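You operate a simulated robot arm through the tools that you are given. There is no shell and no other tool.

You run a simulated robot arm. Do the job below in one go: nothing can be reset, and whatever is moved stays where it is left.

TASK
Press the bush flush into the white wheel.
Fine: the wheel then goes in the wheel tray; leave the press slide out.

Only the result counts: the job must be done as asked and must still hold three seconds after the hand-in. Knocking over, shifting, dropping, spilling or breaking anything else fails it.

THE ROBOT
A 6-joint arm with a two-finger parallel gripper, fixed in place. Base frame: the origin is on the floor under the middle of its stand, x ahead of it, y to its left, z up; the work surface is at about z = 780. Units: mm, degrees, N and s.
With the tool pointing down near the work surface it reaches from about 320 to 740 mm from the base axis. Its first joint turns from -66.0 to 66.0 degrees. Payload 2.45 kg.
The TCP is the grasp point between the finger pads, 24 mm short of the fingertips. In the tool frame z runs along the fingers and y along their closing line. Largest opening 68 mm; finger width 17, thickness 10; the body of the gripper, 40 by 70 mm, starts 41 mm behind the TCP.
Orientation is that of the tool frame in the base frame, as a unit quaternion [x, y, z, w]. With the fingers straight down and closing along the base's y, the tool's x points along the base's -x, its y along +y and its z along -z.

THE INTERFACE
- The arm moves only by the tool arm_command. Its argument "steps" is a list of rows, each an object (a shift or turn left out is 0, a gripper value left out holds the last) with "xyz": the shift along the base's x, y, z in units of 500 mm (1.0 is 500 mm), a list of three; "dr": the turn, a rotation vector about the base's x, y, z in units of 120 degrees (1.0 is 120 degrees), a list of three. In form: [{"xyz": [tx, ty, tz], "dr": [rx, ry, rz]}, ...]. A call has 1 to 20 rows; each row is the pose to reach, as a shift and turn from the pose commanded when the call began. "claw" is the gripper command, from -1 (shut) to 1 (fully open), values between in proportion, set as the call begins (left out, the last holds). A call with a number of a shift or a turn outside -1 to 1 is refused whole. Rows are played at 5 a second. More than 50 mm and 8.6 degrees between two rows, or a gripper value outside its range, and nothing of the call is played. A pose out of reach is approached as far as the arm can. The call stops where the force on the tool passes 40 N (or 10 N more than at its start, if that is more) or the arm is blocked; 0.2 s more then pass. Each finger travels about 108 mm/s and halts on what it meets, pressing with about 43 N; the grip force reading is that of the motor and also rises with nothing between the fingers. The clock runs only during rows and for 0.2 s after the last one: add rows that repeat a pose to give the fingers time. It gives the time, the measured TCP pose, the force on the tool (base axes), the opening and the grip force at its end, in the units of the frame above (readings bear some noise), with the torque about the TCP (base axes, N m) and any sound that the robot's microphone picked up.
- Cameras (640 x 400 px; columns grow to the right, rows downward): "scene" is fixed at [178.8, 433.4, 1479.7]; the picture's right is [-0.62, -0.78, 0.00], its down [-0.39, 0.31, -0.87] and it looks along [0.68, -0.54, -0.50] (base axes); focal length 300 px, centre (320, 200). "wrist" rides on the gripper at [84, 11, -75] in the tool frame; the picture's right is [-0.13, 0.99, 0.00], its down [-0.60, -0.08, -0.79] and it looks along [-0.79, -0.10, 0.61] (tool axes); focal length 251 px, centre (320, 200). There is no depth. A picture from a camera that has moved, and an enlarged one, comes with that camera's place and axes in the base frame and with its lens. The place of the scene camera against the robot may be out by one fixed shift of up to 18 mm in any direction.
- get_image(camera): a new picture of that camera. No time passes.
- close_up(camera, box): a new picture of the part [left, top, right, bottom] of that camera's present view, enlarged. No time passes.
- hand_in(): hands the job in; it is judged then, once.

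Places have to be worked out from the pictures, the camera data and where the tool is seen. Open the gripper and draw the arm clear of the work before you hand the job in, unless the task says otherwise.

The tools are called after "Call:" as a command line: name --argument value ..., lists and objects as JSON in quotes. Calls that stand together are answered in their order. arm_command: Moves the arm, as the interface text tells. Its arguments: {"type":"object","properties":{"steps":{"type":"array"},"claw":{"type":"number"}},"required":["steps"]} The other tools are called the same way: get_image (camera) takes a picture; close_up (camera, box) takes an enlarged picture of a part of a camera's view; hand_in () hands the job in.

At the start:

```text
time_s: 0.0
ee_pos: [457.2, 38.9, 1284.4]
tool_rot: [-0.001, 1.0, 0.0, 0.0]
contact_force: [-0.3, 1.0, 0.8]
torque: [-0.05, 0.01, -0.01]
width: 68.0
finger_force: 0.0
```

scene: 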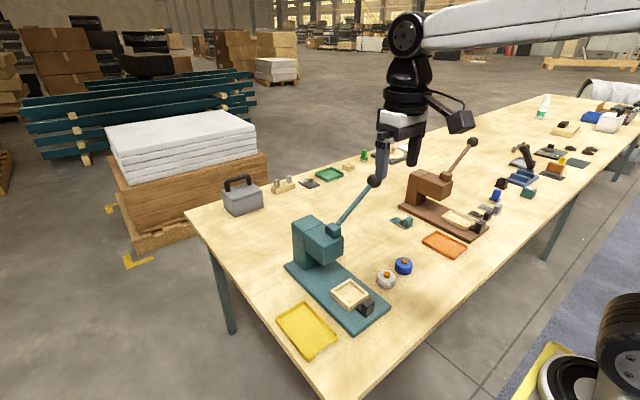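
wrist: 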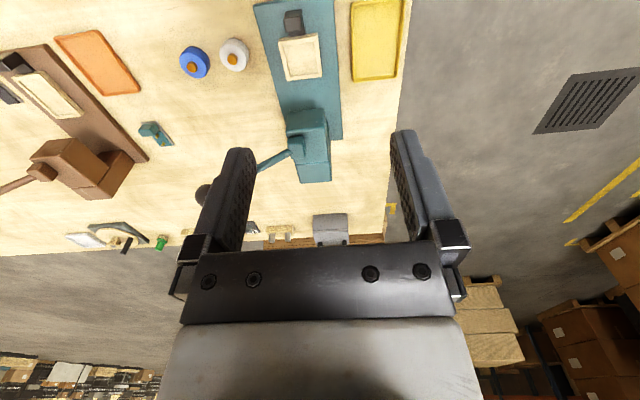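

I'll start by looking closely at the presses, wheels and trays before moving anything.

Call:
close_up --camera "scene" --box '[260, 160, 420, 360]'

Call:
close_up --camera "scene" --box '[360, 120, 520, 280]'

Call:
close_up --camera "wrist" --box '[160, 0, 420, 200]'

Call:
close_up --camera "wrist" --box '[0, 20, 260, 260]'

```text
2.00 times, centred on (340, 260) of scene
camera zoom: at [178.8, 433.4, 1479.7], right [-0.62, -0.78, 0.0], down [-0.39, 0.31, -0.87], along [0.68, -0.54, -0.5], focal length 599 px, centre (280, 80)
```

zoom: 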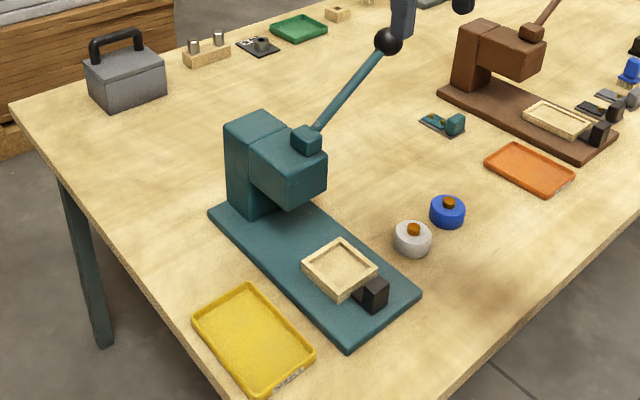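

```text
2.50 times, centred on (440, 200) of scene
camera zoom: at [178.8, 433.4, 1479.7], right [-0.62, -0.78, 0.0], down [-0.39, 0.31, -0.87], along [0.68, -0.54, -0.5], focal length 749 px, centre (20, 200)
```

zoom: 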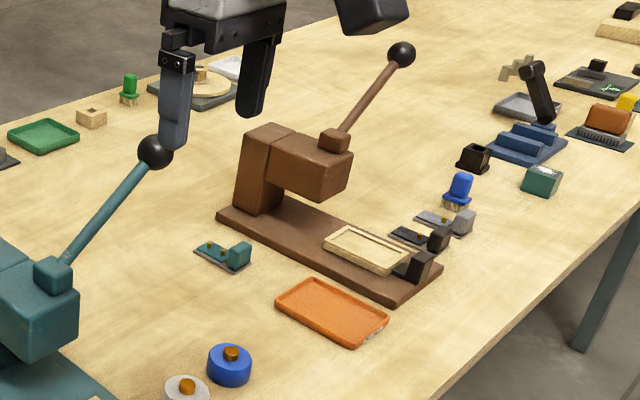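

```text
2.00 times, centred on (290, 100) of wrist
camera zoom: at [373.1, 49.5, 1361.0], right [0.13, 0.99, 0.0], down [0.6, -0.08, 0.79], along [0.79, -0.1, -0.61], focal length 503 px, centre (380, 400)
```

zoom: 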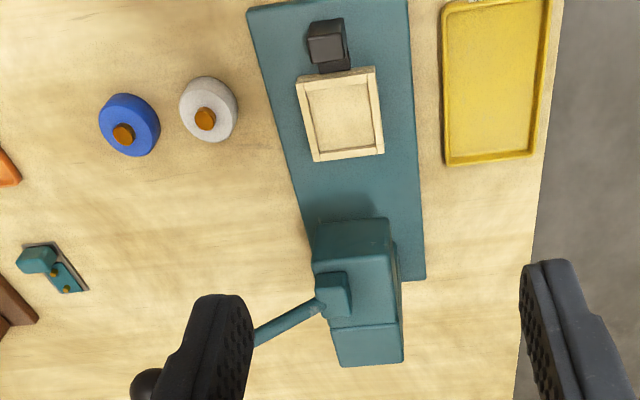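

```text
1.67 times, centred on (130, 140) of wrist
camera zoom: at [373.1, 49.5, 1361.0], right [0.13, 0.99, 0.0], down [0.6, -0.08, 0.79], along [0.79, -0.1, -0.61], focal length 419 px, centre (637, 300)
```

zoom: 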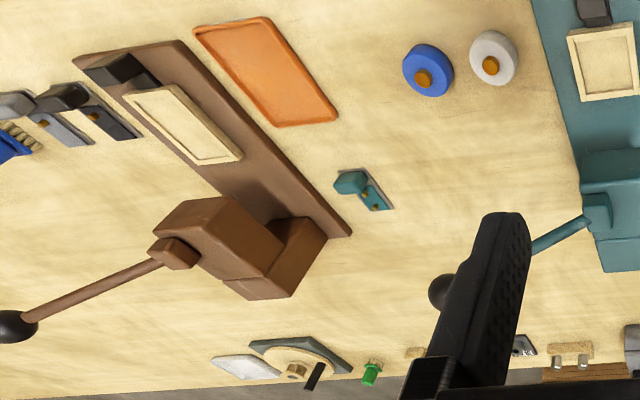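

The white wheel sits near (585,-157), next to the teal press with a square nest. I'll zoom in on the trays, nests and wheels to find labels and work out which tray and press are for wheels.

Call:
close_up --camera "scene" --box '[270, 290, 350, 365]'

Call:
close_up --camera "scene" --box '[410, 195, 490, 265]'

Call:
close_up --camera "scene" --box '[320, 240, 420, 320]'

Call:
close_up --camera "scene" --box '[280, 150, 400, 270]'

Call:
close_up --camera "scene" --box '[380, 190, 540, 260]'

Call:
close_up --camera "scene" --box '[260, 130, 420, 200]'

```text
5.33 times, centred on (310, 328) of scene
camera zoom: at [178.8, 433.4, 1479.7], right [-0.62, -0.78, 0.0], down [-0.39, 0.31, -0.87], along [0.68, -0.54, -0.5], focal length 1598 px, centre (373, -480)
```

zoom: 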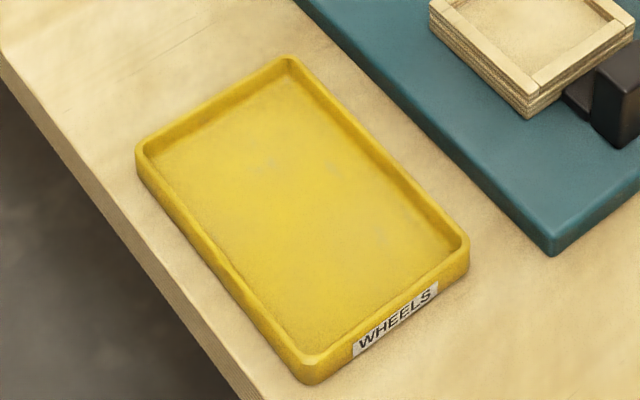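

```text
5.71 times, centred on (450, 230) of scene
camera zoom: at [178.8, 433.4, 1479.7], right [-0.62, -0.78, 0.0], down [-0.39, 0.31, -0.87], along [0.68, -0.54, -0.5], focal length 1713 px, centre (-423, 29)
```

zoom: 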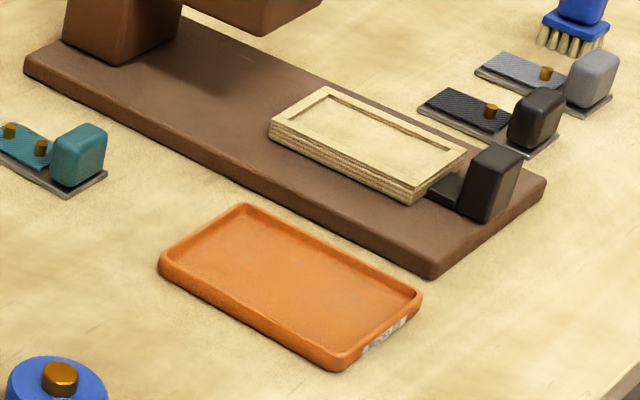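

```text
5.00 times, centred on (370, 280) of scene
camera zoom: at [178.8, 433.4, 1479.7], right [-0.62, -0.78, 0.0], down [-0.39, 0.31, -0.87], along [0.68, -0.54, -0.5], focal length 1498 px, centre (70, -200)
```

zoom: 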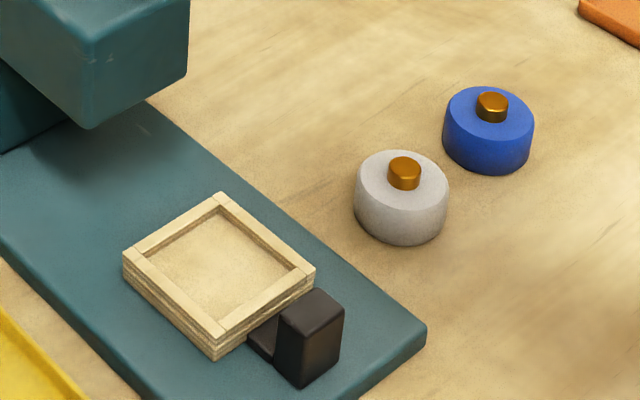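

```text
3.33 times, centred on (340, 210) of scene
camera zoom: at [178.8, 433.4, 1479.7], right [-0.62, -0.78, 0.0], down [-0.39, 0.31, -0.87], along [0.68, -0.54, -0.5], focal length 999 px, centre (253, 167)
```

zoom: 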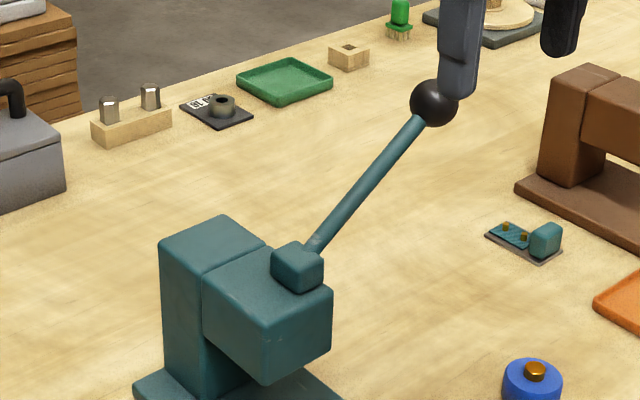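

```text
4.00 times, centred on (460, 225) of scene
camera zoom: at [178.8, 433.4, 1479.7], right [-0.62, -0.78, 0.0], down [-0.39, 0.31, -0.87], along [0.68, -0.54, -0.5], focal length 1199 px, centre (-240, 100)
```

zoom: 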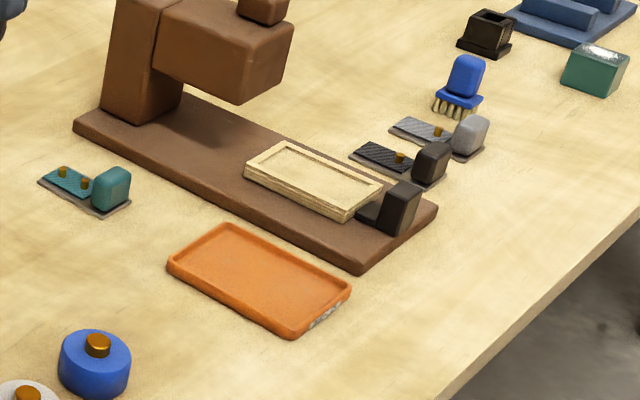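

```text
4.00 times, centred on (340, 165) of scene
camera zoom: at [178.8, 433.4, 1479.7], right [-0.62, -0.78, 0.0], down [-0.39, 0.31, -0.87], along [0.68, -0.54, -0.5], focal length 1199 px, centre (240, 340)
```

zoom: 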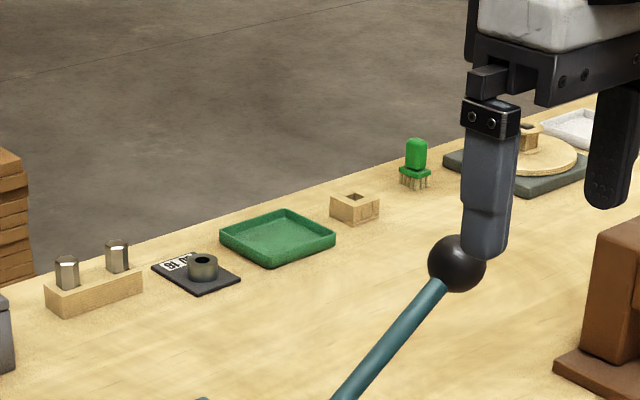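

The yellow tray is labelled "WHEELS" (around (600,140)), so the teal press is the wheel press; its slide is out now. I'll move the wrist camera to look down on the press and wheel so I can measure them.

Call:
arm_command --steps '[{"xyz": [0.01, -0.05, -0.04], "dr": [0, 0.0625, 0]}, {"xyz": [0.02, -0.1, -0.08], "dr": [0, 0.125, 0]}, {"xyz": [0.03, -0.16, -0.13], "dr": [0, 0.1875, 0]}, {"xyz": [0.04, -0.2, -0.18], "dr": [0, 0.25, 0]}, {"xyz": [0.04, -0.2, -0.18], "dr": [0, 0.25, 0]}]' --claw 1

Call:
get_image --camera "wrist"

Call:
get_image --camera "scene"

```text
time_s: 1.2
ee_pos: [476.2, -61.0, 1194.5]
tool_rot: [-0.001, 0.966, -0.002, -0.259]
contact_force: [-0.5, -1.1, 0.1]
torque: [0.01, 0.02, 0.0]
width: 68.2
finger_force: 0.1
```

```text
taken
camera wrist: at [440.8, -50.8, 1304.4], right [0.11, 0.99, -0.07], down [0.92, -0.08, 0.38], along [0.37, -0.1, -0.92], focal length 251 px, centre (320, 200)
```

wrist: 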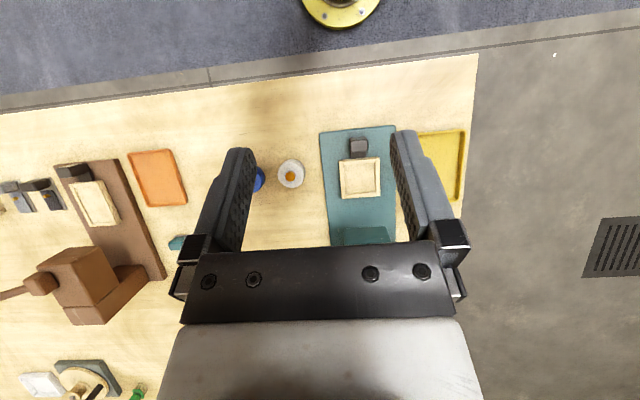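

```text
taken
```

scene: 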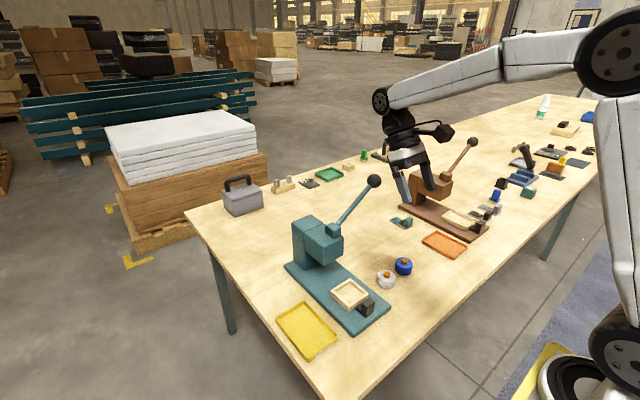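

Now the plate, nest and wheel are seen nearly from above. I'll enlarge these for measurement.

Call:
close_up --camera "wrist" --box '[250, 110, 410, 250]'

Call:
close_up --camera "wrist" --box '[260, 140, 400, 210]'

Call:
close_up --camera "scene" --box '[280, 160, 400, 280]'

```text
2.86 times, centred on (330, 180) of wrist
camera zoom: at [440.8, -50.8, 1304.4], right [0.11, 0.99, -0.07], down [0.92, -0.08, 0.38], along [0.37, -0.1, -0.92], focal length 718 px, centre (291, 257)
```

zoom: 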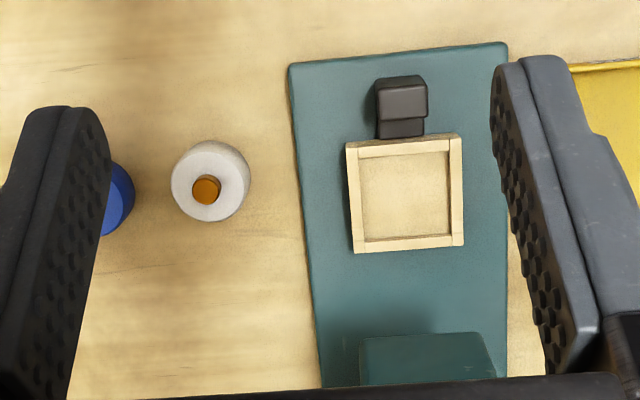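

```text
4.57 times, centred on (330, 175) of wrist
camera zoom: at [440.8, -50.8, 1304.4], right [0.11, 0.99, -0.07], down [0.92, -0.08, 0.38], along [0.37, -0.1, -0.92], focal length 1149 px, centre (274, 314)
```

zoom: 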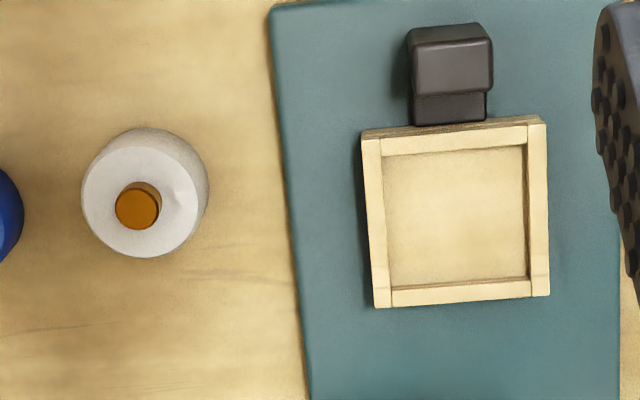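

```text
3.33 times, centred on (340, 220) of scene
camera zoom: at [178.8, 433.4, 1479.7], right [-0.62, -0.78, 0.0], down [-0.39, 0.31, -0.87], along [0.68, -0.54, -0.5], focal length 999 px, centre (253, 133)
```

zoom: 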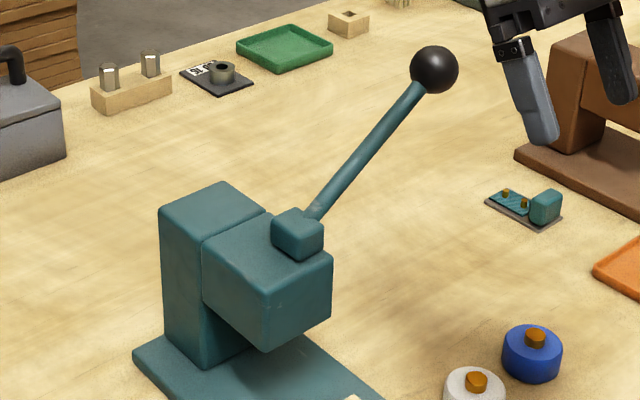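

The plate is aligned with x (y from about -94 to 55) and the nest centre is near (605,-20). Next I need the lever's geometry, so I'm raising the camera back to tool-down for two views of the lever between the fingers.

Call:
arm_command --steps '[{"xyz": [-0.03, -0.02, 0.05], "dr": [0, -0.0625, 0]}, {"xyz": [-0.06, -0.04, 0.11], "dr": [0, -0.125, 0]}, {"xyz": [-0.09, -0.06, 0.16], "dr": [0, -0.1875, 0]}, {"xyz": [-0.114, -0.078, 0.212], "dr": [0, -0.25, 0]}, {"xyz": [-0.114, -0.078, 0.212], "dr": [0, -0.25, 0]}]'

Call:
get_image --camera "wrist"

Call:
close_up --camera "wrist" --box '[240, 60, 420, 240]'

```text
time_s: 2.4
ee_pos: [421.7, -100.1, 1299.8]
tool_rot: [-0.001, 1.0, -0.001, 0.0]
contact_force: [-0.9, 0.1, 0.6]
torque: [0.05, 0.04, 0.0]
width: 67.9
finger_force: 0.1
```

```text
taken
camera wrist: at [337.0, -89.0, 1376.2], right [0.13, 0.99, 0.0], down [0.6, -0.08, 0.79], along [0.79, -0.1, -0.61], focal length 251 px, centre (320, 200)
```

wrist: 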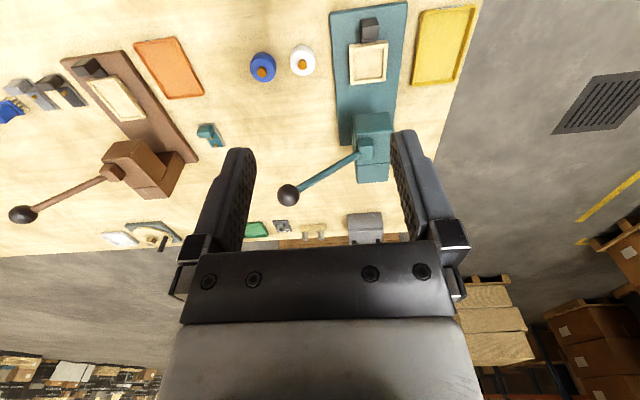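

```text
2.22 times, centred on (330, 150) of wrist
camera zoom: at [337.0, -89.0, 1376.2], right [0.13, 0.99, 0.0], down [0.6, -0.08, 0.79], along [0.79, -0.1, -0.61], focal length 559 px, centre (298, 311)
```

zoom: 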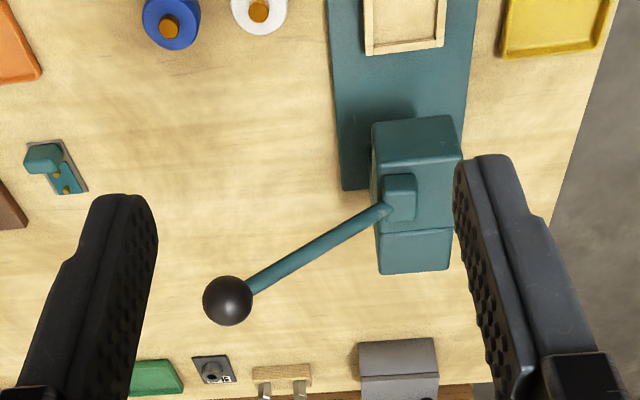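

The lever ball triangulates to about (685,-192,1090) and the hub to (696,-40,975), so the lever swings about an x-directed axis. I'll zoom in on the press head and nest to check the clearance above the nest.

Call:
close_up --camera "wrist" --box '[320, 90, 420, 190]'

Call:
close_up --camera "wrist" --box '[280, 0, 420, 100]'

Call:
close_up --camera "scene" --box '[280, 205, 360, 275]'

Call:
close_up --camera "scene" --box '[320, 260, 400, 330]'

```text
4.00 times, centred on (370, 140) of wrist
camera zoom: at [337.0, -89.0, 1376.2], right [0.13, 0.99, 0.0], down [0.6, -0.08, 0.79], along [0.79, -0.1, -0.61], focal length 1006 px, centre (120, 440)
```

zoom: 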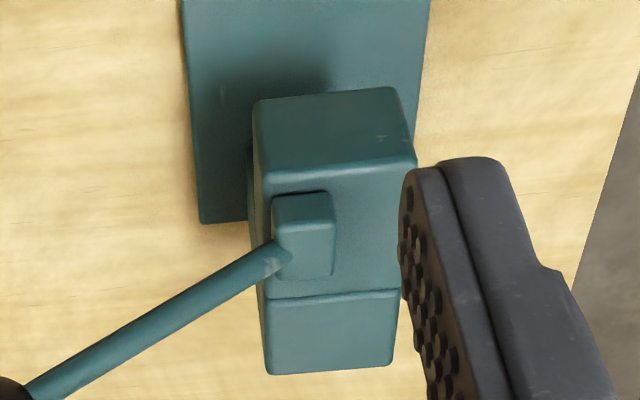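

```text
4.00 times, centred on (350, 50) of wrist
camera zoom: at [337.0, -89.0, 1376.2], right [0.13, 0.99, 0.0], down [0.6, -0.08, 0.79], along [0.79, -0.1, -0.61], focal length 1006 px, centre (200, 800)
```

zoom: 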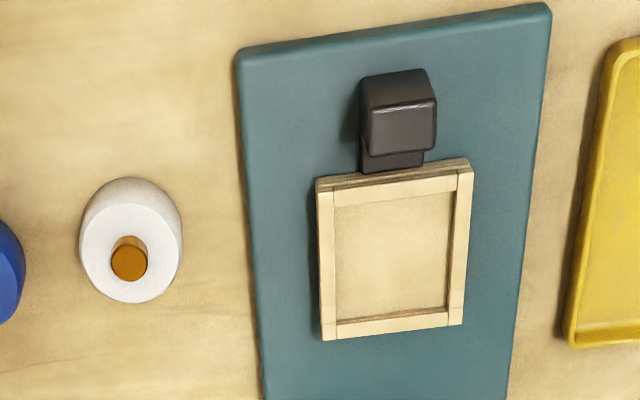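

```text
5.71 times, centred on (320, 240) of scene
camera zoom: at [178.8, 433.4, 1479.7], right [-0.62, -0.78, 0.0], down [-0.39, 0.31, -0.87], along [0.68, -0.54, -0.5], focal length 1713 px, centre (320, -29)
```

zoom: 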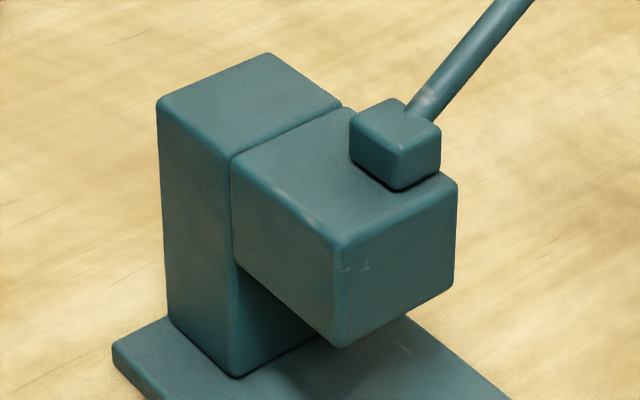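

```text
5.71 times, centred on (360, 295) of scene
camera zoom: at [178.8, 433.4, 1479.7], right [-0.62, -0.78, 0.0], down [-0.39, 0.31, -0.87], along [0.68, -0.54, -0.5], focal length 1713 px, centre (91, -343)
```

zoom: 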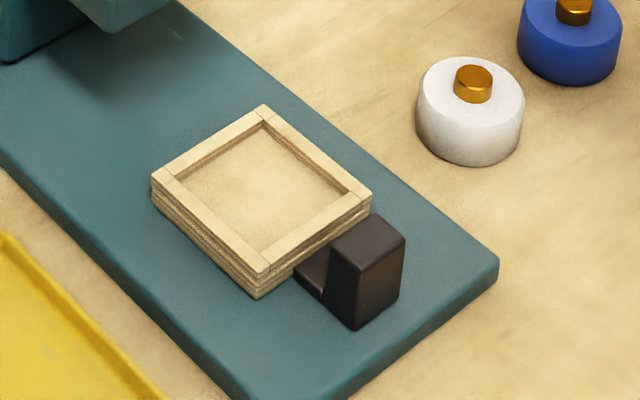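

Head spans about z 890–950 with its front at x≈672; the nest is about 80 mm square at (603,-19) with its rim at z≈811. There's room to place the wheel tool-down. I'm moving above the white wheel at about (584,-160), staying high.

Call:
arm_command --steps '[{"xyz": [0.033, -0.012, -0.08]}, {"xyz": [0.066, -0.024, -0.16]}, {"xyz": [0.099, -0.036, -0.24]}, {"xyz": [0.132, -0.048, -0.32]}, {"xyz": [0.165, -0.06, -0.4]}, {"xyz": [0.198, -0.072, -0.48]}, {"xyz": [0.231, -0.084, -0.56]}, {"xyz": [0.264, -0.096, -0.64]}, {"xyz": [0.297, -0.108, -0.72]}, {"xyz": [0.3276, -0.1198, -0.8]}, {"xyz": [0.3276, -0.1198, -0.8]}]' --claw 1

Call:
get_image --camera "wrist"

Call:
get_image --camera "scene"

```text
time_s: 4.8
ee_pos: [583.5, -159.8, 898.5]
tool_rot: [-0.001, 1.0, -0.001, 0.0]
contact_force: [-0.3, 0.4, 0.1]
torque: [0.02, 0.03, -0.01]
width: 67.9
finger_force: 0.0
```

```text
taken
camera wrist: at [498.4, -148.1, 975.4], right [0.13, 0.99, 0.0], down [0.6, -0.08, 0.79], along [0.79, -0.1, -0.61], focal length 251 px, centre (320, 200)
```

wrist: 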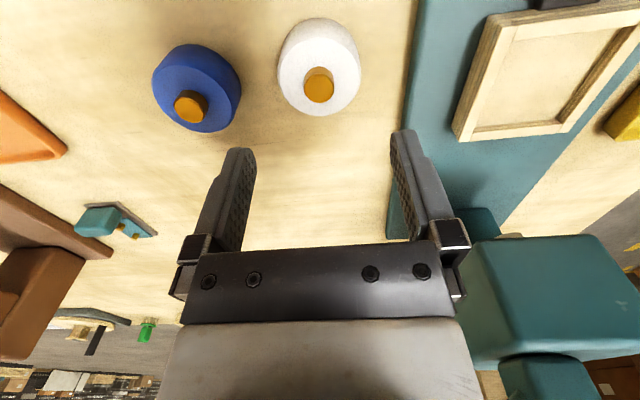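

```text
taken
```

scene: 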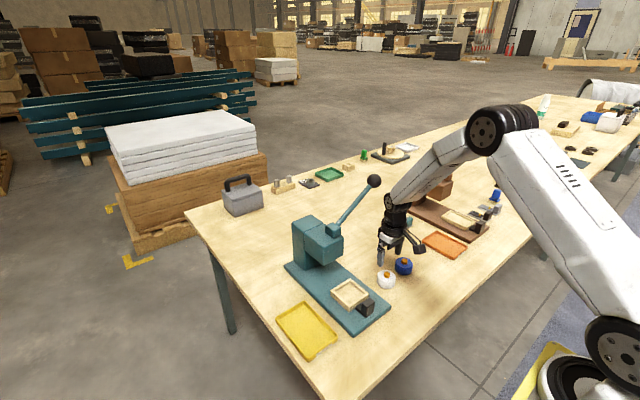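

The wheel is between the fingers in the picture. I'll zoom in to fix its centre and size before descending.

Call:
close_up --camera "wrist" --box '[260, 0, 380, 130]'

Call:
close_up --camera "wrist" --box '[400, 0, 640, 150]'

```text
3.08 times, centred on (320, 65) of wrist
camera zoom: at [498.4, -148.1, 975.4], right [0.13, 0.99, 0.0], down [0.6, -0.08, 0.79], along [0.79, -0.1, -0.61], focal length 774 px, centre (320, 615)
```

zoom: 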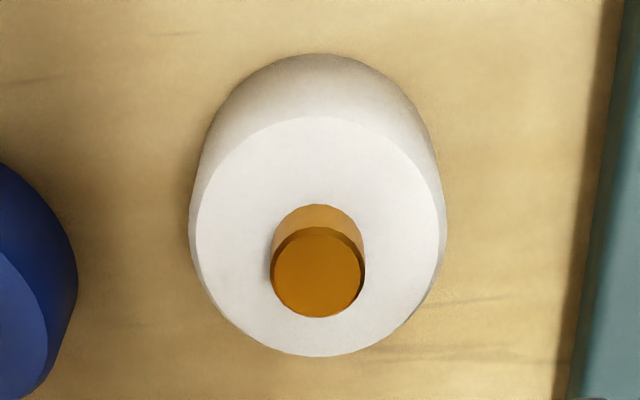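

```text
2.67 times, centred on (520, 75) of wrist
camera zoom: at [498.4, -148.1, 975.4], right [0.13, 0.99, 0.0], down [0.6, -0.08, 0.79], along [0.79, -0.1, -0.61], focal length 670 px, centre (-213, 533)
```

zoom: 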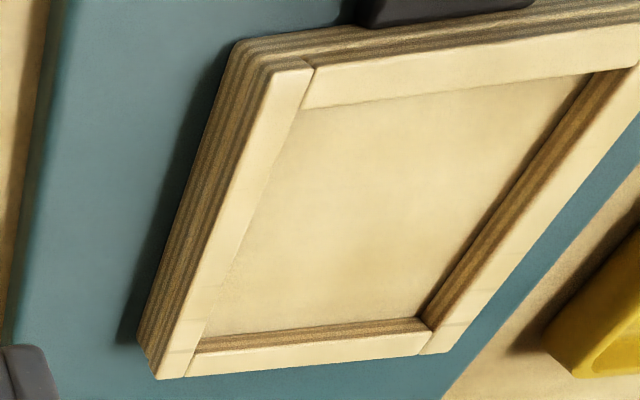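

The wheel measures about 57 mm across, centred near (582,-159), with the top at z≈806 and the bush about 10 mm proud. I'm descending so the tips stop about 15 mm above the table, straddling the wheel.

Call:
arm_command --steps '[{"xyz": [-0.003, 0.001, -0.04]}, {"xyz": [-0.003, 0.001, -0.08]}, {"xyz": [-0.003, 0.001, -0.12]}, {"xyz": [-0.003, 0.001, -0.145]}, {"xyz": [-0.003, 0.001, -0.162]}, {"xyz": [-0.003, 0.001, -0.162]}]' --claw 1

Call:
get_image --camera "wrist"

Call:
close_up --camera "scene" --box '[350, 220, 430, 300]'

```text
time_s: 6.2
ee_pos: [582.9, -159.1, 819.8]
tool_rot: [-0.001, 1.0, -0.001, 0.0]
contact_force: [-0.2, 0.3, -0.5]
torque: [0.01, -0.01, -0.01]
width: 68.1
finger_force: 0.1
```

```text
taken
camera wrist: at [498.6, -147.9, 896.8], right [0.13, 0.99, 0.0], down [0.6, -0.08, 0.79], along [0.79, -0.1, -0.61], focal length 251 px, centre (320, 200)
```

wrist: 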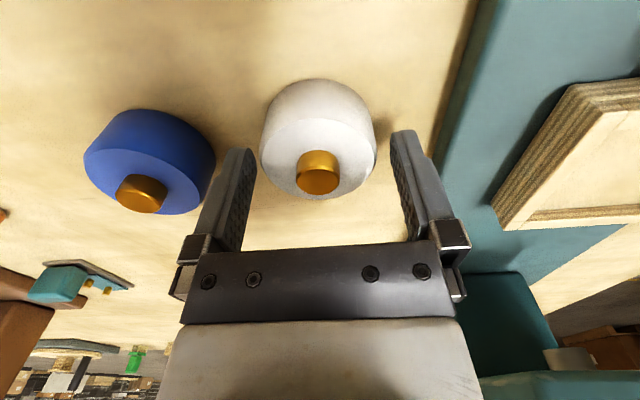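

```text
5.00 times, centred on (390, 260) of scene
camera zoom: at [178.8, 433.4, 1479.7], right [-0.62, -0.78, 0.0], down [-0.39, 0.31, -0.87], along [0.68, -0.54, -0.5], focal length 1498 px, centre (-30, -100)
```

zoom: 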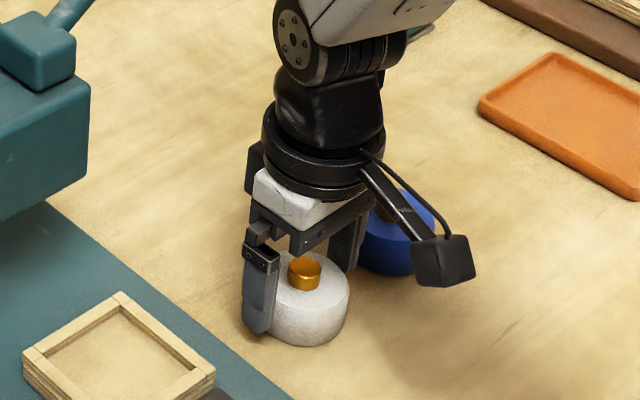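

The fingers straddle the wheel without contact. I'll take an enlarged wrist view to check the wheel's fore-aft centring on the pads before closing.

Call:
close_up --camera "wrist" --box '[230, 60, 420, 220]'

```text
2.50 times, centred on (325, 140) of wrist
camera zoom: at [498.6, -147.9, 896.8], right [0.13, 0.99, 0.0], down [0.6, -0.08, 0.79], along [0.79, -0.1, -0.61], focal length 629 px, centre (308, 350)
```

zoom: 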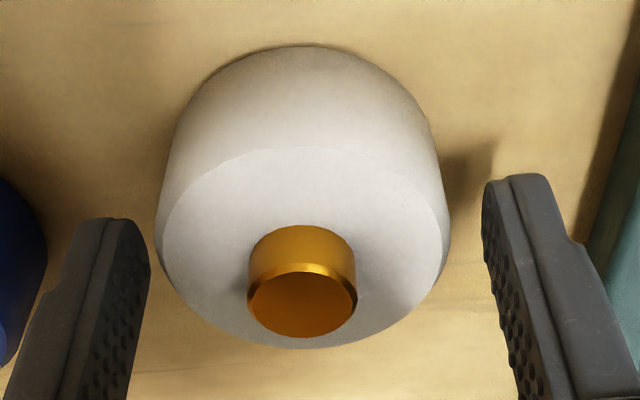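

The wheel centre is about 3 mm ahead and 1.5 mm to −y of the TCP. I'm shifting to centre on it, then closing the gripper.

Call:
arm_command --steps '[{"xyz": [0.006, -0.003, 0]}, {"xyz": [0.006, -0.003, 0]}]' --claw 1

Call:
arm_command --steps '[{"xyz": [0, 0, 0]}, {"xyz": [0, 0, 0]}, {"xyz": [0, 0, 0]}, {"xyz": [0, 0, 0]}]' --claw -1

Call:
close_up --camera "wrist" --box '[230, 60, 420, 220]'

```text
time_s: 6.8
ee_pos: [586.6, -160.5, 818.8]
tool_rot: [-0.001, 1.0, -0.001, 0.0]
contact_force: [-0.6, 0.8, -0.6]
torque: [0.01, 0.02, -0.02]
width: 67.8
finger_force: 0.0
```

```text
time_s: 7.8
ee_pos: [586.4, -161.8, 819.3]
tool_rot: [-0.001, 1.0, 0.0, 0.0]
contact_force: [0.4, 0.7, -0.3]
torque: [0.0, -0.01, 0.01]
width: 52.2
finger_force: 42.7
```

```text
2.50 times, centred on (325, 140) of wrist
camera zoom: at [501.9, -149.1, 896.5], right [0.13, 0.99, 0.0], down [0.6, -0.08, 0.79], along [0.79, -0.1, -0.61], focal length 629 px, centre (308, 350)
```

zoom: 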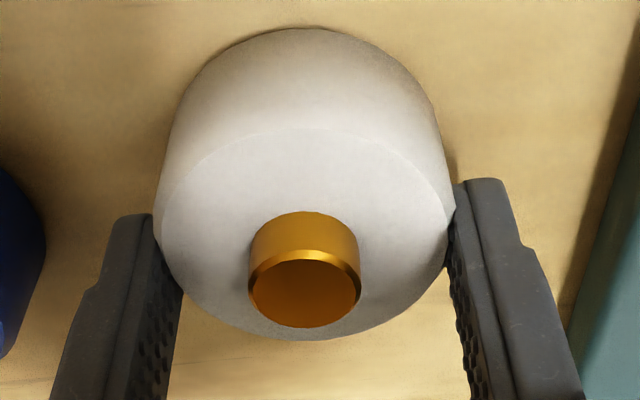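

It gripped at width 52.2 mm, so the true diameter is ~52 mm and the wheel is ~30 mm tall. That puts its centre about 4.5 mm behind the TCP. I'll open, shift back 4.5 mm and re-grip so it's centred on the pads.

Call:
arm_command --steps '[{"xyz": [0, 0, 0]}, {"xyz": [0, 0, 0]}, {"xyz": [-0.009, 0, 0]}, {"xyz": [-0.009, 0, 0]}]' --claw 1

Call:
arm_command --steps '[{"xyz": [0, 0, 0]}, {"xyz": [0, 0, 0]}, {"xyz": [0, 0, 0]}, {"xyz": [0, 0, 0]}]' --claw -1

Call:
close_up --camera "wrist" --box '[230, 60, 420, 220]'

```text
time_s: 8.8
ee_pos: [580.9, -160.9, 819.5]
tool_rot: [0.0, 1.0, -0.001, 0.001]
contact_force: [0.1, -0.2, 0.1]
torque: [-0.02, 0.0, -0.01]
width: 67.9
finger_force: 0.0
```

```text
time_s: 9.8
ee_pos: [581.9, -161.1, 819.3]
tool_rot: [-0.001, 1.0, -0.001, 0.001]
contact_force: [0.2, 0.6, 0.8]
torque: [-0.06, 0.03, -0.03]
width: 52.7
finger_force: 42.8
```

```text
2.50 times, centred on (325, 140) of wrist
camera zoom: at [497.5, -150.0, 896.6], right [0.13, 0.99, 0.0], down [0.6, -0.08, 0.79], along [0.79, -0.1, -0.61], focal length 629 px, centre (308, 350)
```

zoom: 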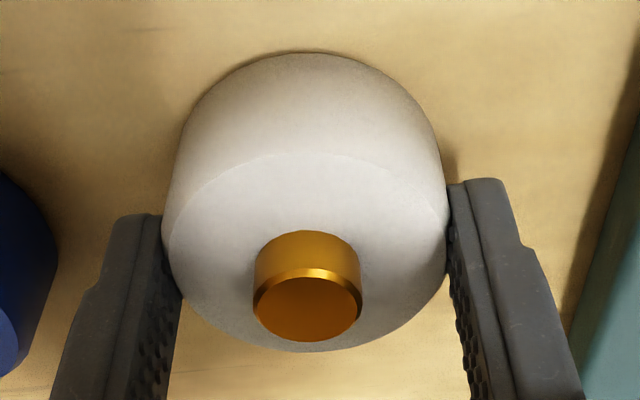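

Now the wheel is centred in the grip (width 52.7, 43 N). I'll lift it straight up 60 mm and check.

Call:
arm_command --steps '[{"xyz": [0, 0, 0.02]}, {"xyz": [0, 0, 0.05]}, {"xyz": [0, 0, 0.085]}, {"xyz": [0, 0, 0.12]}, {"xyz": [0, 0, 0.12]}]'

Call:
get_image --camera "wrist"

Call:
close_up --camera "scene" --box '[320, 220, 430, 330]'

```text
time_s: 11.0
ee_pos: [580.0, -161.7, 880.4]
tool_rot: [-0.001, 1.0, -0.001, -0.001]
contact_force: [0.2, 0.1, -1.2]
torque: [0.01, 0.01, 0.0]
width: 52.2
finger_force: 43.3
```

```text
taken
camera wrist: at [495.7, -150.9, 956.4], right [0.13, 0.99, 0.0], down [0.6, -0.08, 0.79], along [0.79, -0.1, -0.61], focal length 251 px, centre (320, 200)
```

wrist: 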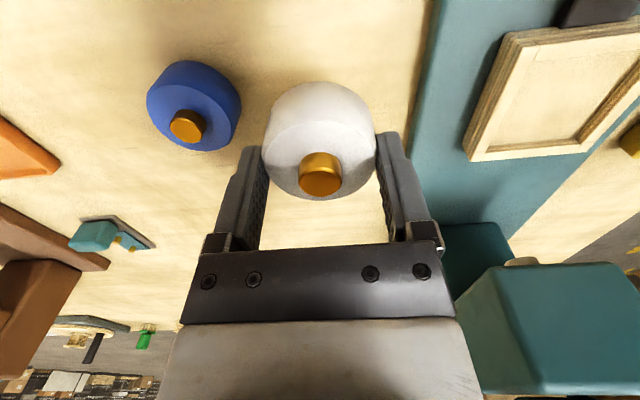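

```text
3.64 times, centred on (375, 275) of scene
camera zoom: at [178.8, 433.4, 1479.7], right [-0.62, -0.78, 0.0], down [-0.39, 0.31, -0.87], along [0.68, -0.54, -0.5], focal length 1090 px, centre (120, -73)
```

zoom: 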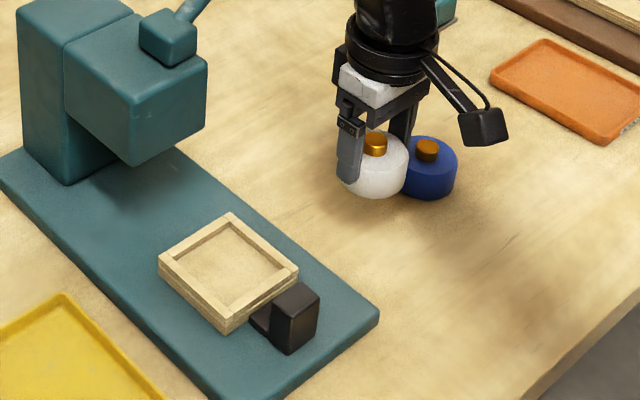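

The wheel is held level with the bush still seated on top. I'm moving partway toward the nest at a gentle speed to get an accurate look at it.

Call:
arm_command --steps '[{"xyz": [0.005, 0.03, 0]}, {"xyz": [0.01, 0.065, 0]}, {"xyz": [0.018, 0.1, 0]}, {"xyz": [0.018, 0.1, 0]}]'

Call:
get_image --camera "wrist"

Call:
close_up --camera "wrist" --box '[370, 0, 610, 150]'

```text
time_s: 12.0
ee_pos: [591.1, -111.1, 879.2]
tool_rot: [-0.001, 1.0, -0.001, -0.001]
contact_force: [0.9, -0.3, -1.0]
torque: [0.0, 0.03, 0.01]
width: 52.5
finger_force: 42.9
```

```text
taken
camera wrist: at [505.7, -99.8, 955.9], right [0.13, 0.99, 0.0], down [0.6, -0.08, 0.79], along [0.79, -0.1, -0.61], focal length 251 px, centre (320, 200)
```

wrist: 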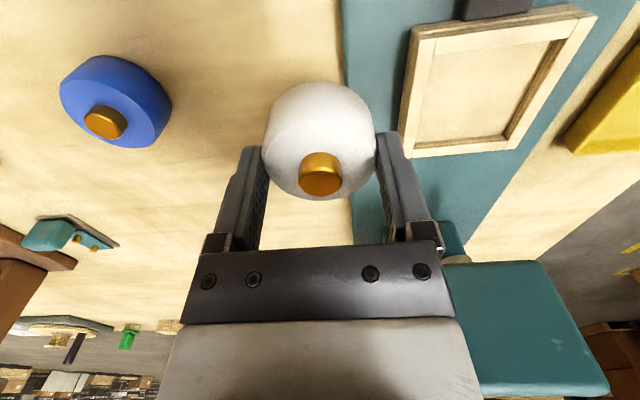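

```text
2.67 times, centred on (490, 75) of wrist
camera zoom: at [505.7, -99.8, 955.9], right [0.13, 0.99, 0.0], down [0.6, -0.08, 0.79], along [0.79, -0.1, -0.61], focal length 670 px, centre (-133, 533)
```

zoom: 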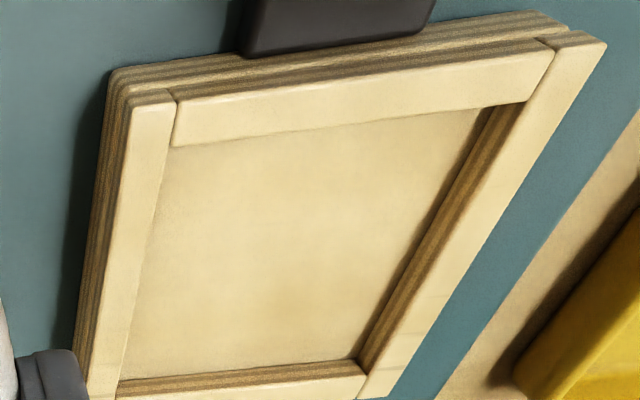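

With the wheel at known size, combining views puts the nest rim at z≈822 and floor ≈816, with its centre at about (598.7,-20). I'm moving above that point at the current height.

Call:
arm_command --steps '[{"xyz": [0.004, 0.035, 0]}, {"xyz": [0.008, 0.075, 0]}, {"xyz": [0.012, 0.115, 0]}, {"xyz": [0.016, 0.15, 0]}, {"xyz": [0.0174, 0.1816, 0]}, {"xyz": [0.0174, 0.1816, 0]}]'

Call:
get_image --camera "wrist"

Call:
close_up --camera "wrist" --box '[230, 20, 420, 220]'

Call:
close_up --camera "scene" --box '[290, 200, 410, 320]'

```text
time_s: 13.4
ee_pos: [600.0, -20.6, 879.1]
tool_rot: [-0.002, 1.0, -0.001, 0.0]
contact_force: [-0.1, 0.3, -1.2]
torque: [-0.01, 0.03, -0.02]
width: 52.3
finger_force: 42.4
```

```text
taken
camera wrist: at [515.1, -9.6, 955.8], right [0.13, 0.99, 0.0], down [0.6, -0.08, 0.79], along [0.79, -0.1, -0.61], focal length 251 px, centre (320, 200)
```

wrist: 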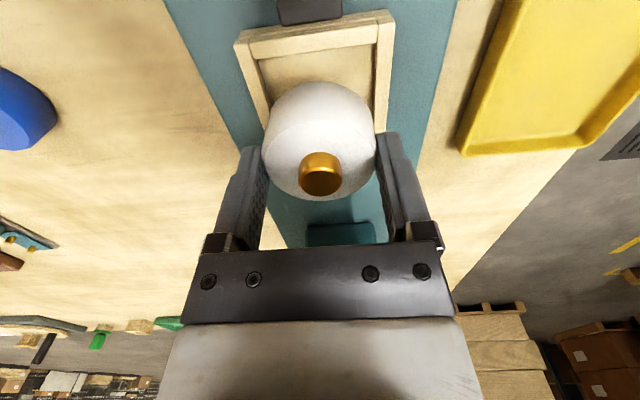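

```text
2.00 times, centred on (325, 120) of wrist
camera zoom: at [515.1, -9.6, 955.8], right [0.13, 0.99, 0.0], down [0.6, -0.08, 0.79], along [0.79, -0.1, -0.61], focal length 503 px, centre (310, 360)
```

zoom: 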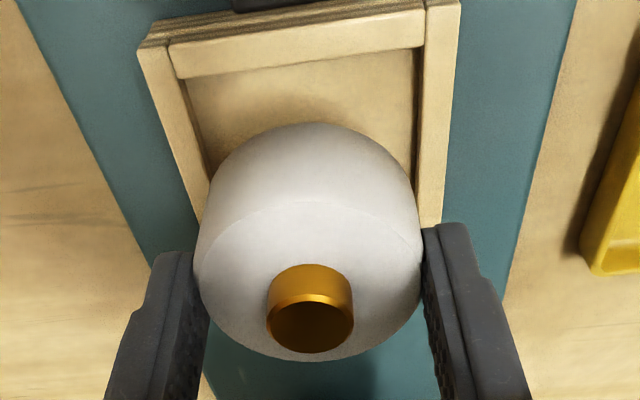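

```text
3.33 times, centred on (350, 260) of scene
camera zoom: at [178.8, 433.4, 1479.7], right [-0.62, -0.78, 0.0], down [-0.39, 0.31, -0.87], along [0.68, -0.54, -0.5], focal length 999 px, centre (220, 0)
```

zoom: 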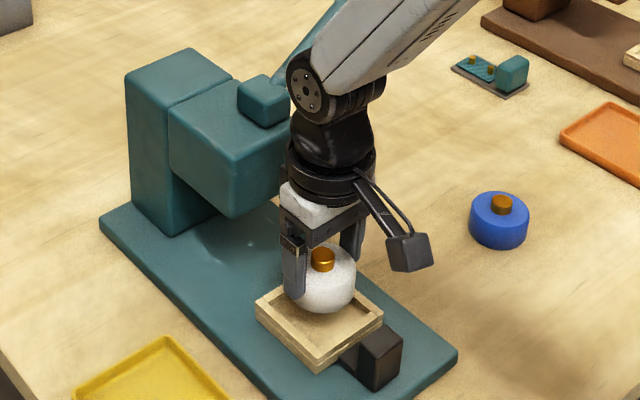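

The TCP is within about 1 mm of the nest centre (≈599.3,-19.7). I'm lowering 18 mm so the wheel enters just below the rim, then I'll check force.

Call:
arm_command --steps '[{"xyz": [-0.001, 0.0016, -0.012]}, {"xyz": [-0.001, 0.0016, -0.024]}, {"xyz": [-0.001, 0.0016, -0.036]}, {"xyz": [-0.001, 0.0016, -0.036]}]'

Call:
close_up --camera "wrist" --box '[230, 20, 420, 220]'

Call:
close_up --camera "scene" --box '[320, 250, 400, 320]'

```text
time_s: 14.4
ee_pos: [599.0, -19.2, 860.8]
tool_rot: [-0.001, 1.0, -0.001, 0.0]
contact_force: [0.7, -1.0, -0.8]
torque: [0.01, 0.03, -0.02]
width: 52.4
finger_force: 43.0
```

```text
2.00 times, centred on (325, 120) of wrist
camera zoom: at [514.4, -8.6, 938.1], right [0.13, 0.99, 0.0], down [0.6, -0.08, 0.79], along [0.79, -0.1, -0.61], focal length 503 px, centre (310, 360)
```

zoom: 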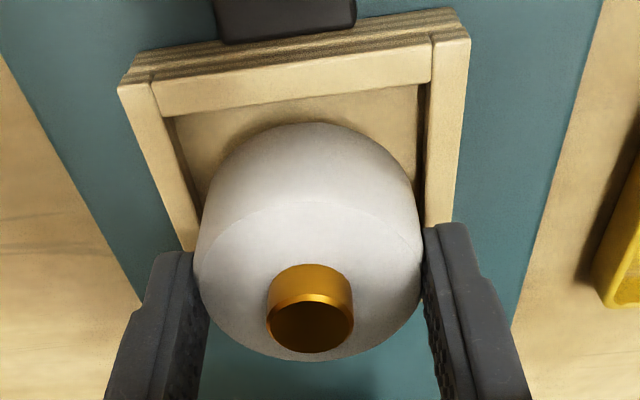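

```text
5.71 times, centred on (360, 285) of scene
camera zoom: at [178.8, 433.4, 1479.7], right [-0.62, -0.78, 0.0], down [-0.39, 0.31, -0.87], along [0.68, -0.54, -0.5], focal length 1713 px, centre (91, -286)
```

zoom: 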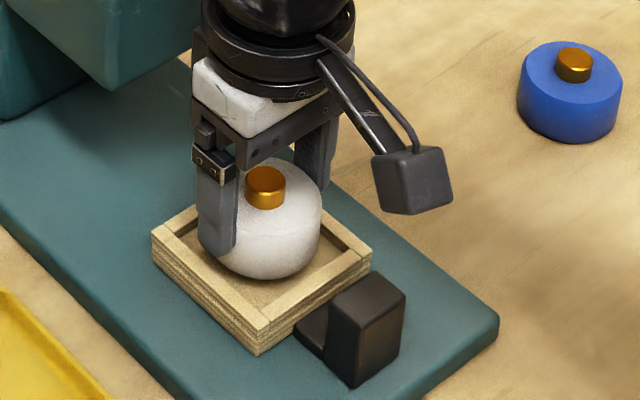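

The wheel is inside the rim with no contact yet. I'll lower in small steps until I feel the floor.

Call:
arm_command --steps '[{"xyz": [0, 0, -0.002]}, {"xyz": [0, 0, -0.004]}, {"xyz": [0, 0, -0.006]}]'

Call:
arm_command --steps '[{"xyz": [0, 0, -0.002]}, {"xyz": [0, 0, -0.004]}]'

Call:
close_up --camera "wrist" --box '[230, 20, 420, 220]'

```text
time_s: 15.2
ee_pos: [599.1, -20.1, 858.5]
tool_rot: [-0.001, 1.0, -0.001, 0.0]
contact_force: [-0.3, -0.8, -1.1]
torque: [-0.02, 0.04, -0.04]
width: 52.5
finger_force: 43.8
```

```text
time_s: 15.8
ee_pos: [598.8, -19.9, 856.0]
tool_rot: [0.0, 1.0, -0.001, 0.001]
contact_force: [-0.4, -0.1, -0.7]
torque: [0.01, 0.0, 0.01]
width: 52.4
finger_force: 43.3
```

```text
2.00 times, centred on (325, 120) of wrist
camera zoom: at [514.2, -8.5, 933.1], right [0.13, 0.99, 0.0], down [0.6, -0.08, 0.79], along [0.79, -0.1, -0.61], focal length 503 px, centre (310, 360)
```

zoom: 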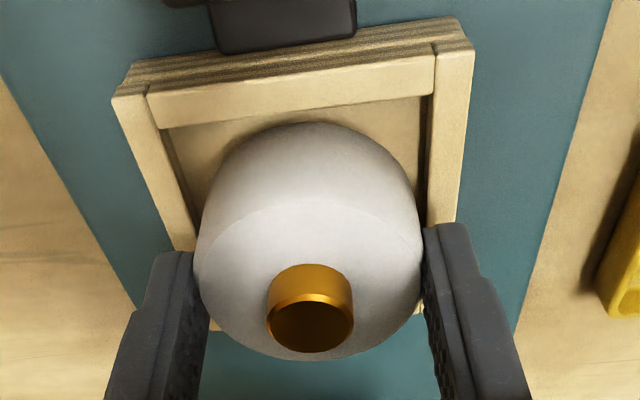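

No contact at TCP z≈856; I'll keep stepping down gently.

Call:
arm_command --steps '[{"xyz": [0, 0, -0.002]}, {"xyz": [0, 0, -0.004]}]'

Call:
arm_command --steps '[{"xyz": [0, 0, -0.002]}, {"xyz": [0, 0, -0.004]}]'

Call:
close_up --camera "wrist" --box '[230, 20, 420, 220]'

Call:
close_up --camera "scene" --box '[320, 250, 400, 320]'

```text
time_s: 16.4
ee_pos: [599.6, -19.7, 854.2]
tool_rot: [0.0, 1.0, -0.002, -0.001]
contact_force: [0.6, 1.0, -1.0]
torque: [-0.01, -0.01, 0.01]
width: 52.2
finger_force: 43.0
```

```text
time_s: 17.0
ee_pos: [598.7, -17.6, 851.7]
tool_rot: [-0.002, 1.0, -0.001, 0.001]
contact_force: [0.8, 0.0, 0.3]
torque: [-0.04, 0.03, -0.02]
width: 52.4
finger_force: 43.1
```

```text
2.00 times, centred on (325, 120) of wrist
camera zoom: at [514.0, -8.5, 929.0], right [0.13, 0.99, 0.0], down [0.6, -0.08, 0.79], along [0.79, -0.1, -0.61], focal length 503 px, centre (310, 360)
```

zoom: 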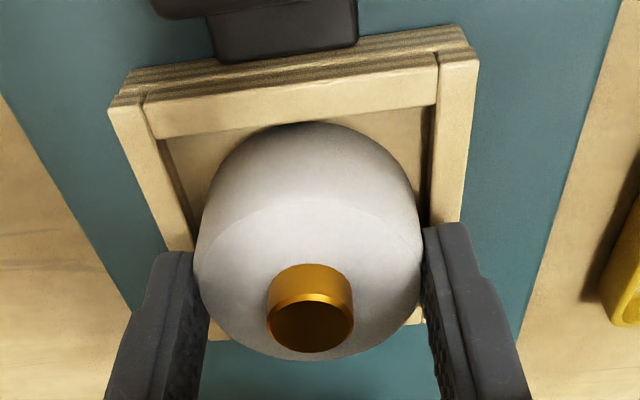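

```text
5.71 times, centred on (360, 285) of scene
camera zoom: at [178.8, 433.4, 1479.7], right [-0.62, -0.78, 0.0], down [-0.39, 0.31, -0.87], along [0.68, -0.54, -0.5], focal length 1713 px, centre (91, -286)
```

zoom: 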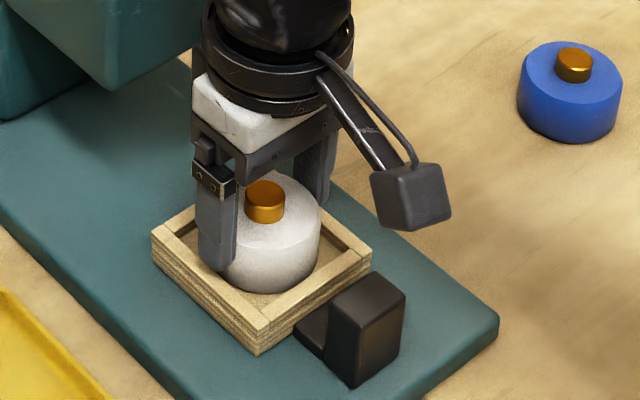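

Still free at z≈852 (wheel bottom ≈813). I'll keep lowering in 1–2 mm steps and watch the force.

Call:
arm_command --steps '[{"xyz": [0, 0, -0.002]}, {"xyz": [0, 0, -0.003]}]'

Call:
arm_command --steps '[{"xyz": [0, 0, -0.002]}, {"xyz": [0, 0, -0.003]}]'

Call:
close_up --camera "wrist" --box '[230, 20, 420, 220]'

Call:
close_up --camera "scene" --box '[335, 265, 375, 300]'

```text
time_s: 17.6
ee_pos: [599.6, -20.6, 851.7]
tool_rot: [-0.001, 1.0, -0.001, 0.003]
contact_force: [-1.5, 2.5, 15.5]
torque: [0.11, 0.25, 0.04]
width: 52.7
finger_force: 43.3
```

```text
time_s: 18.2
ee_pos: [601.3, -19.6, 851.1]
tool_rot: [-0.001, 1.0, 0.0, 0.004]
contact_force: [1.0, 2.0, 32.9]
torque: [0.03, 0.3, 0.0]
width: 52.3
finger_force: 42.9
```

```text
2.00 times, centred on (325, 120) of wrist
camera zoom: at [515.7, -8.6, 928.1], right [0.13, 0.99, 0.0], down [0.6, -0.08, 0.8], along [0.79, -0.1, -0.6], focal length 503 px, centre (310, 360)
```

zoom: 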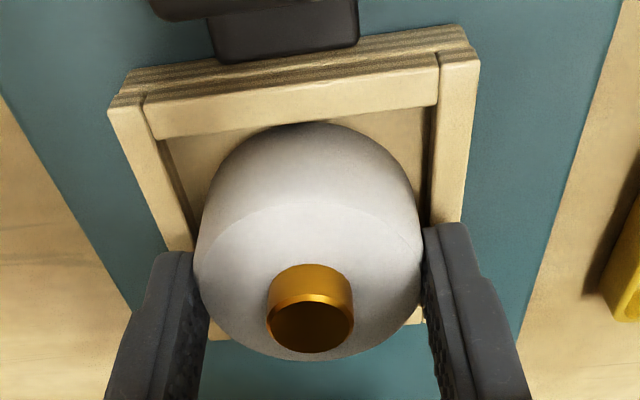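

```text
11.43 times, centred on (355, 282) of scene
camera zoom: at [178.1, 433.5, 1479.8], right [-0.62, -0.78, 0.0], down [-0.39, 0.31, -0.87], along [0.68, -0.54, -0.5], focal length 3425 px, centre (-80, -743)
```

zoom: 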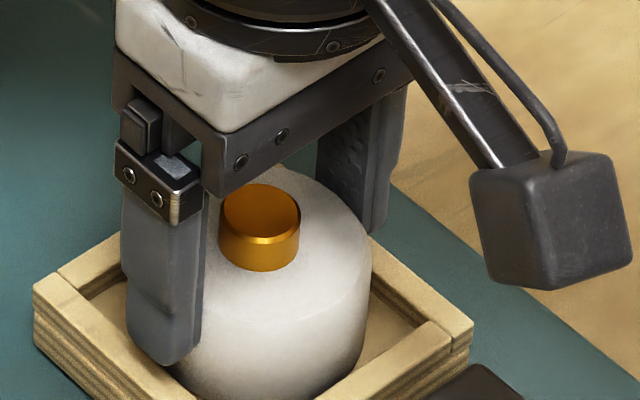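

Contact at TCP z≈851 with the force rising to 33 N, so the wheel is on the nest floor (≈812). I'll back off 2 mm to relieve the load and open the gripper.

Call:
arm_command --steps '[{"xyz": [0, 0, 0.003]}, {"xyz": [0, 0, 0.0038]}, {"xyz": [0, 0, 0.0038]}]'

Call:
arm_command --steps '[{"xyz": [0, 0, 0]}, {"xyz": [0, 0, 0]}, {"xyz": [0, 0, 0]}]' --claw 1

Call:
close_up --camera "wrist" --box '[230, 20, 420, 220]'

Call:
close_up --camera "scene" --box '[320, 250, 400, 320]'

```text
time_s: 19.0
ee_pos: [597.7, -19.8, 851.5]
tool_rot: [-0.001, 1.0, 0.0, 0.0]
contact_force: [1.1, 3.8, 21.9]
torque: [0.1, -0.2, 0.01]
width: 52.4
finger_force: 42.9
```

```text
time_s: 19.8
ee_pos: [599.0, -20.5, 850.9]
tool_rot: [0.0, 1.0, 0.0, 0.0]
contact_force: [0.0, 0.2, 0.2]
torque: [-0.03, -0.02, 0.03]
width: 68.0
finger_force: 0.0
```

```text
2.00 times, centred on (325, 120) of wrist
camera zoom: at [513.7, -9.0, 928.0], right [0.13, 0.99, 0.0], down [0.61, -0.08, 0.79], along [0.79, -0.1, -0.61], focal length 503 px, centre (310, 360)
```

zoom: 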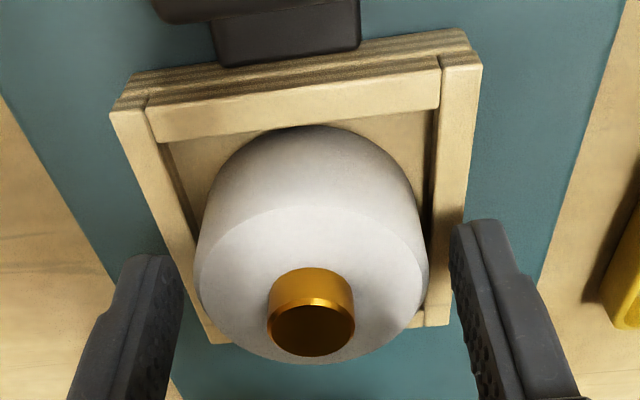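

```text
5.71 times, centred on (360, 285) of scene
camera zoom: at [178.8, 433.4, 1479.7], right [-0.62, -0.78, 0.0], down [-0.39, 0.31, -0.87], along [0.68, -0.54, -0.5], focal length 1713 px, centre (91, -286)
```

zoom: 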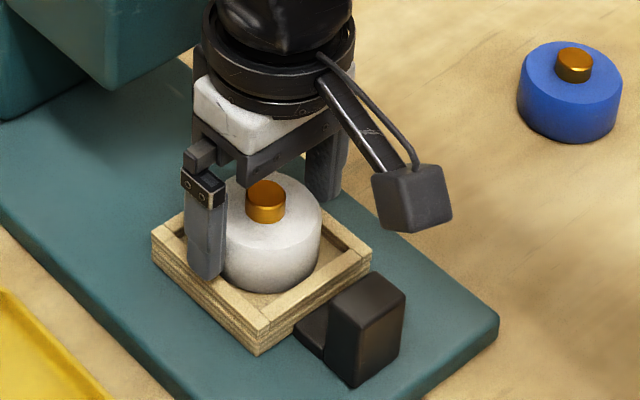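

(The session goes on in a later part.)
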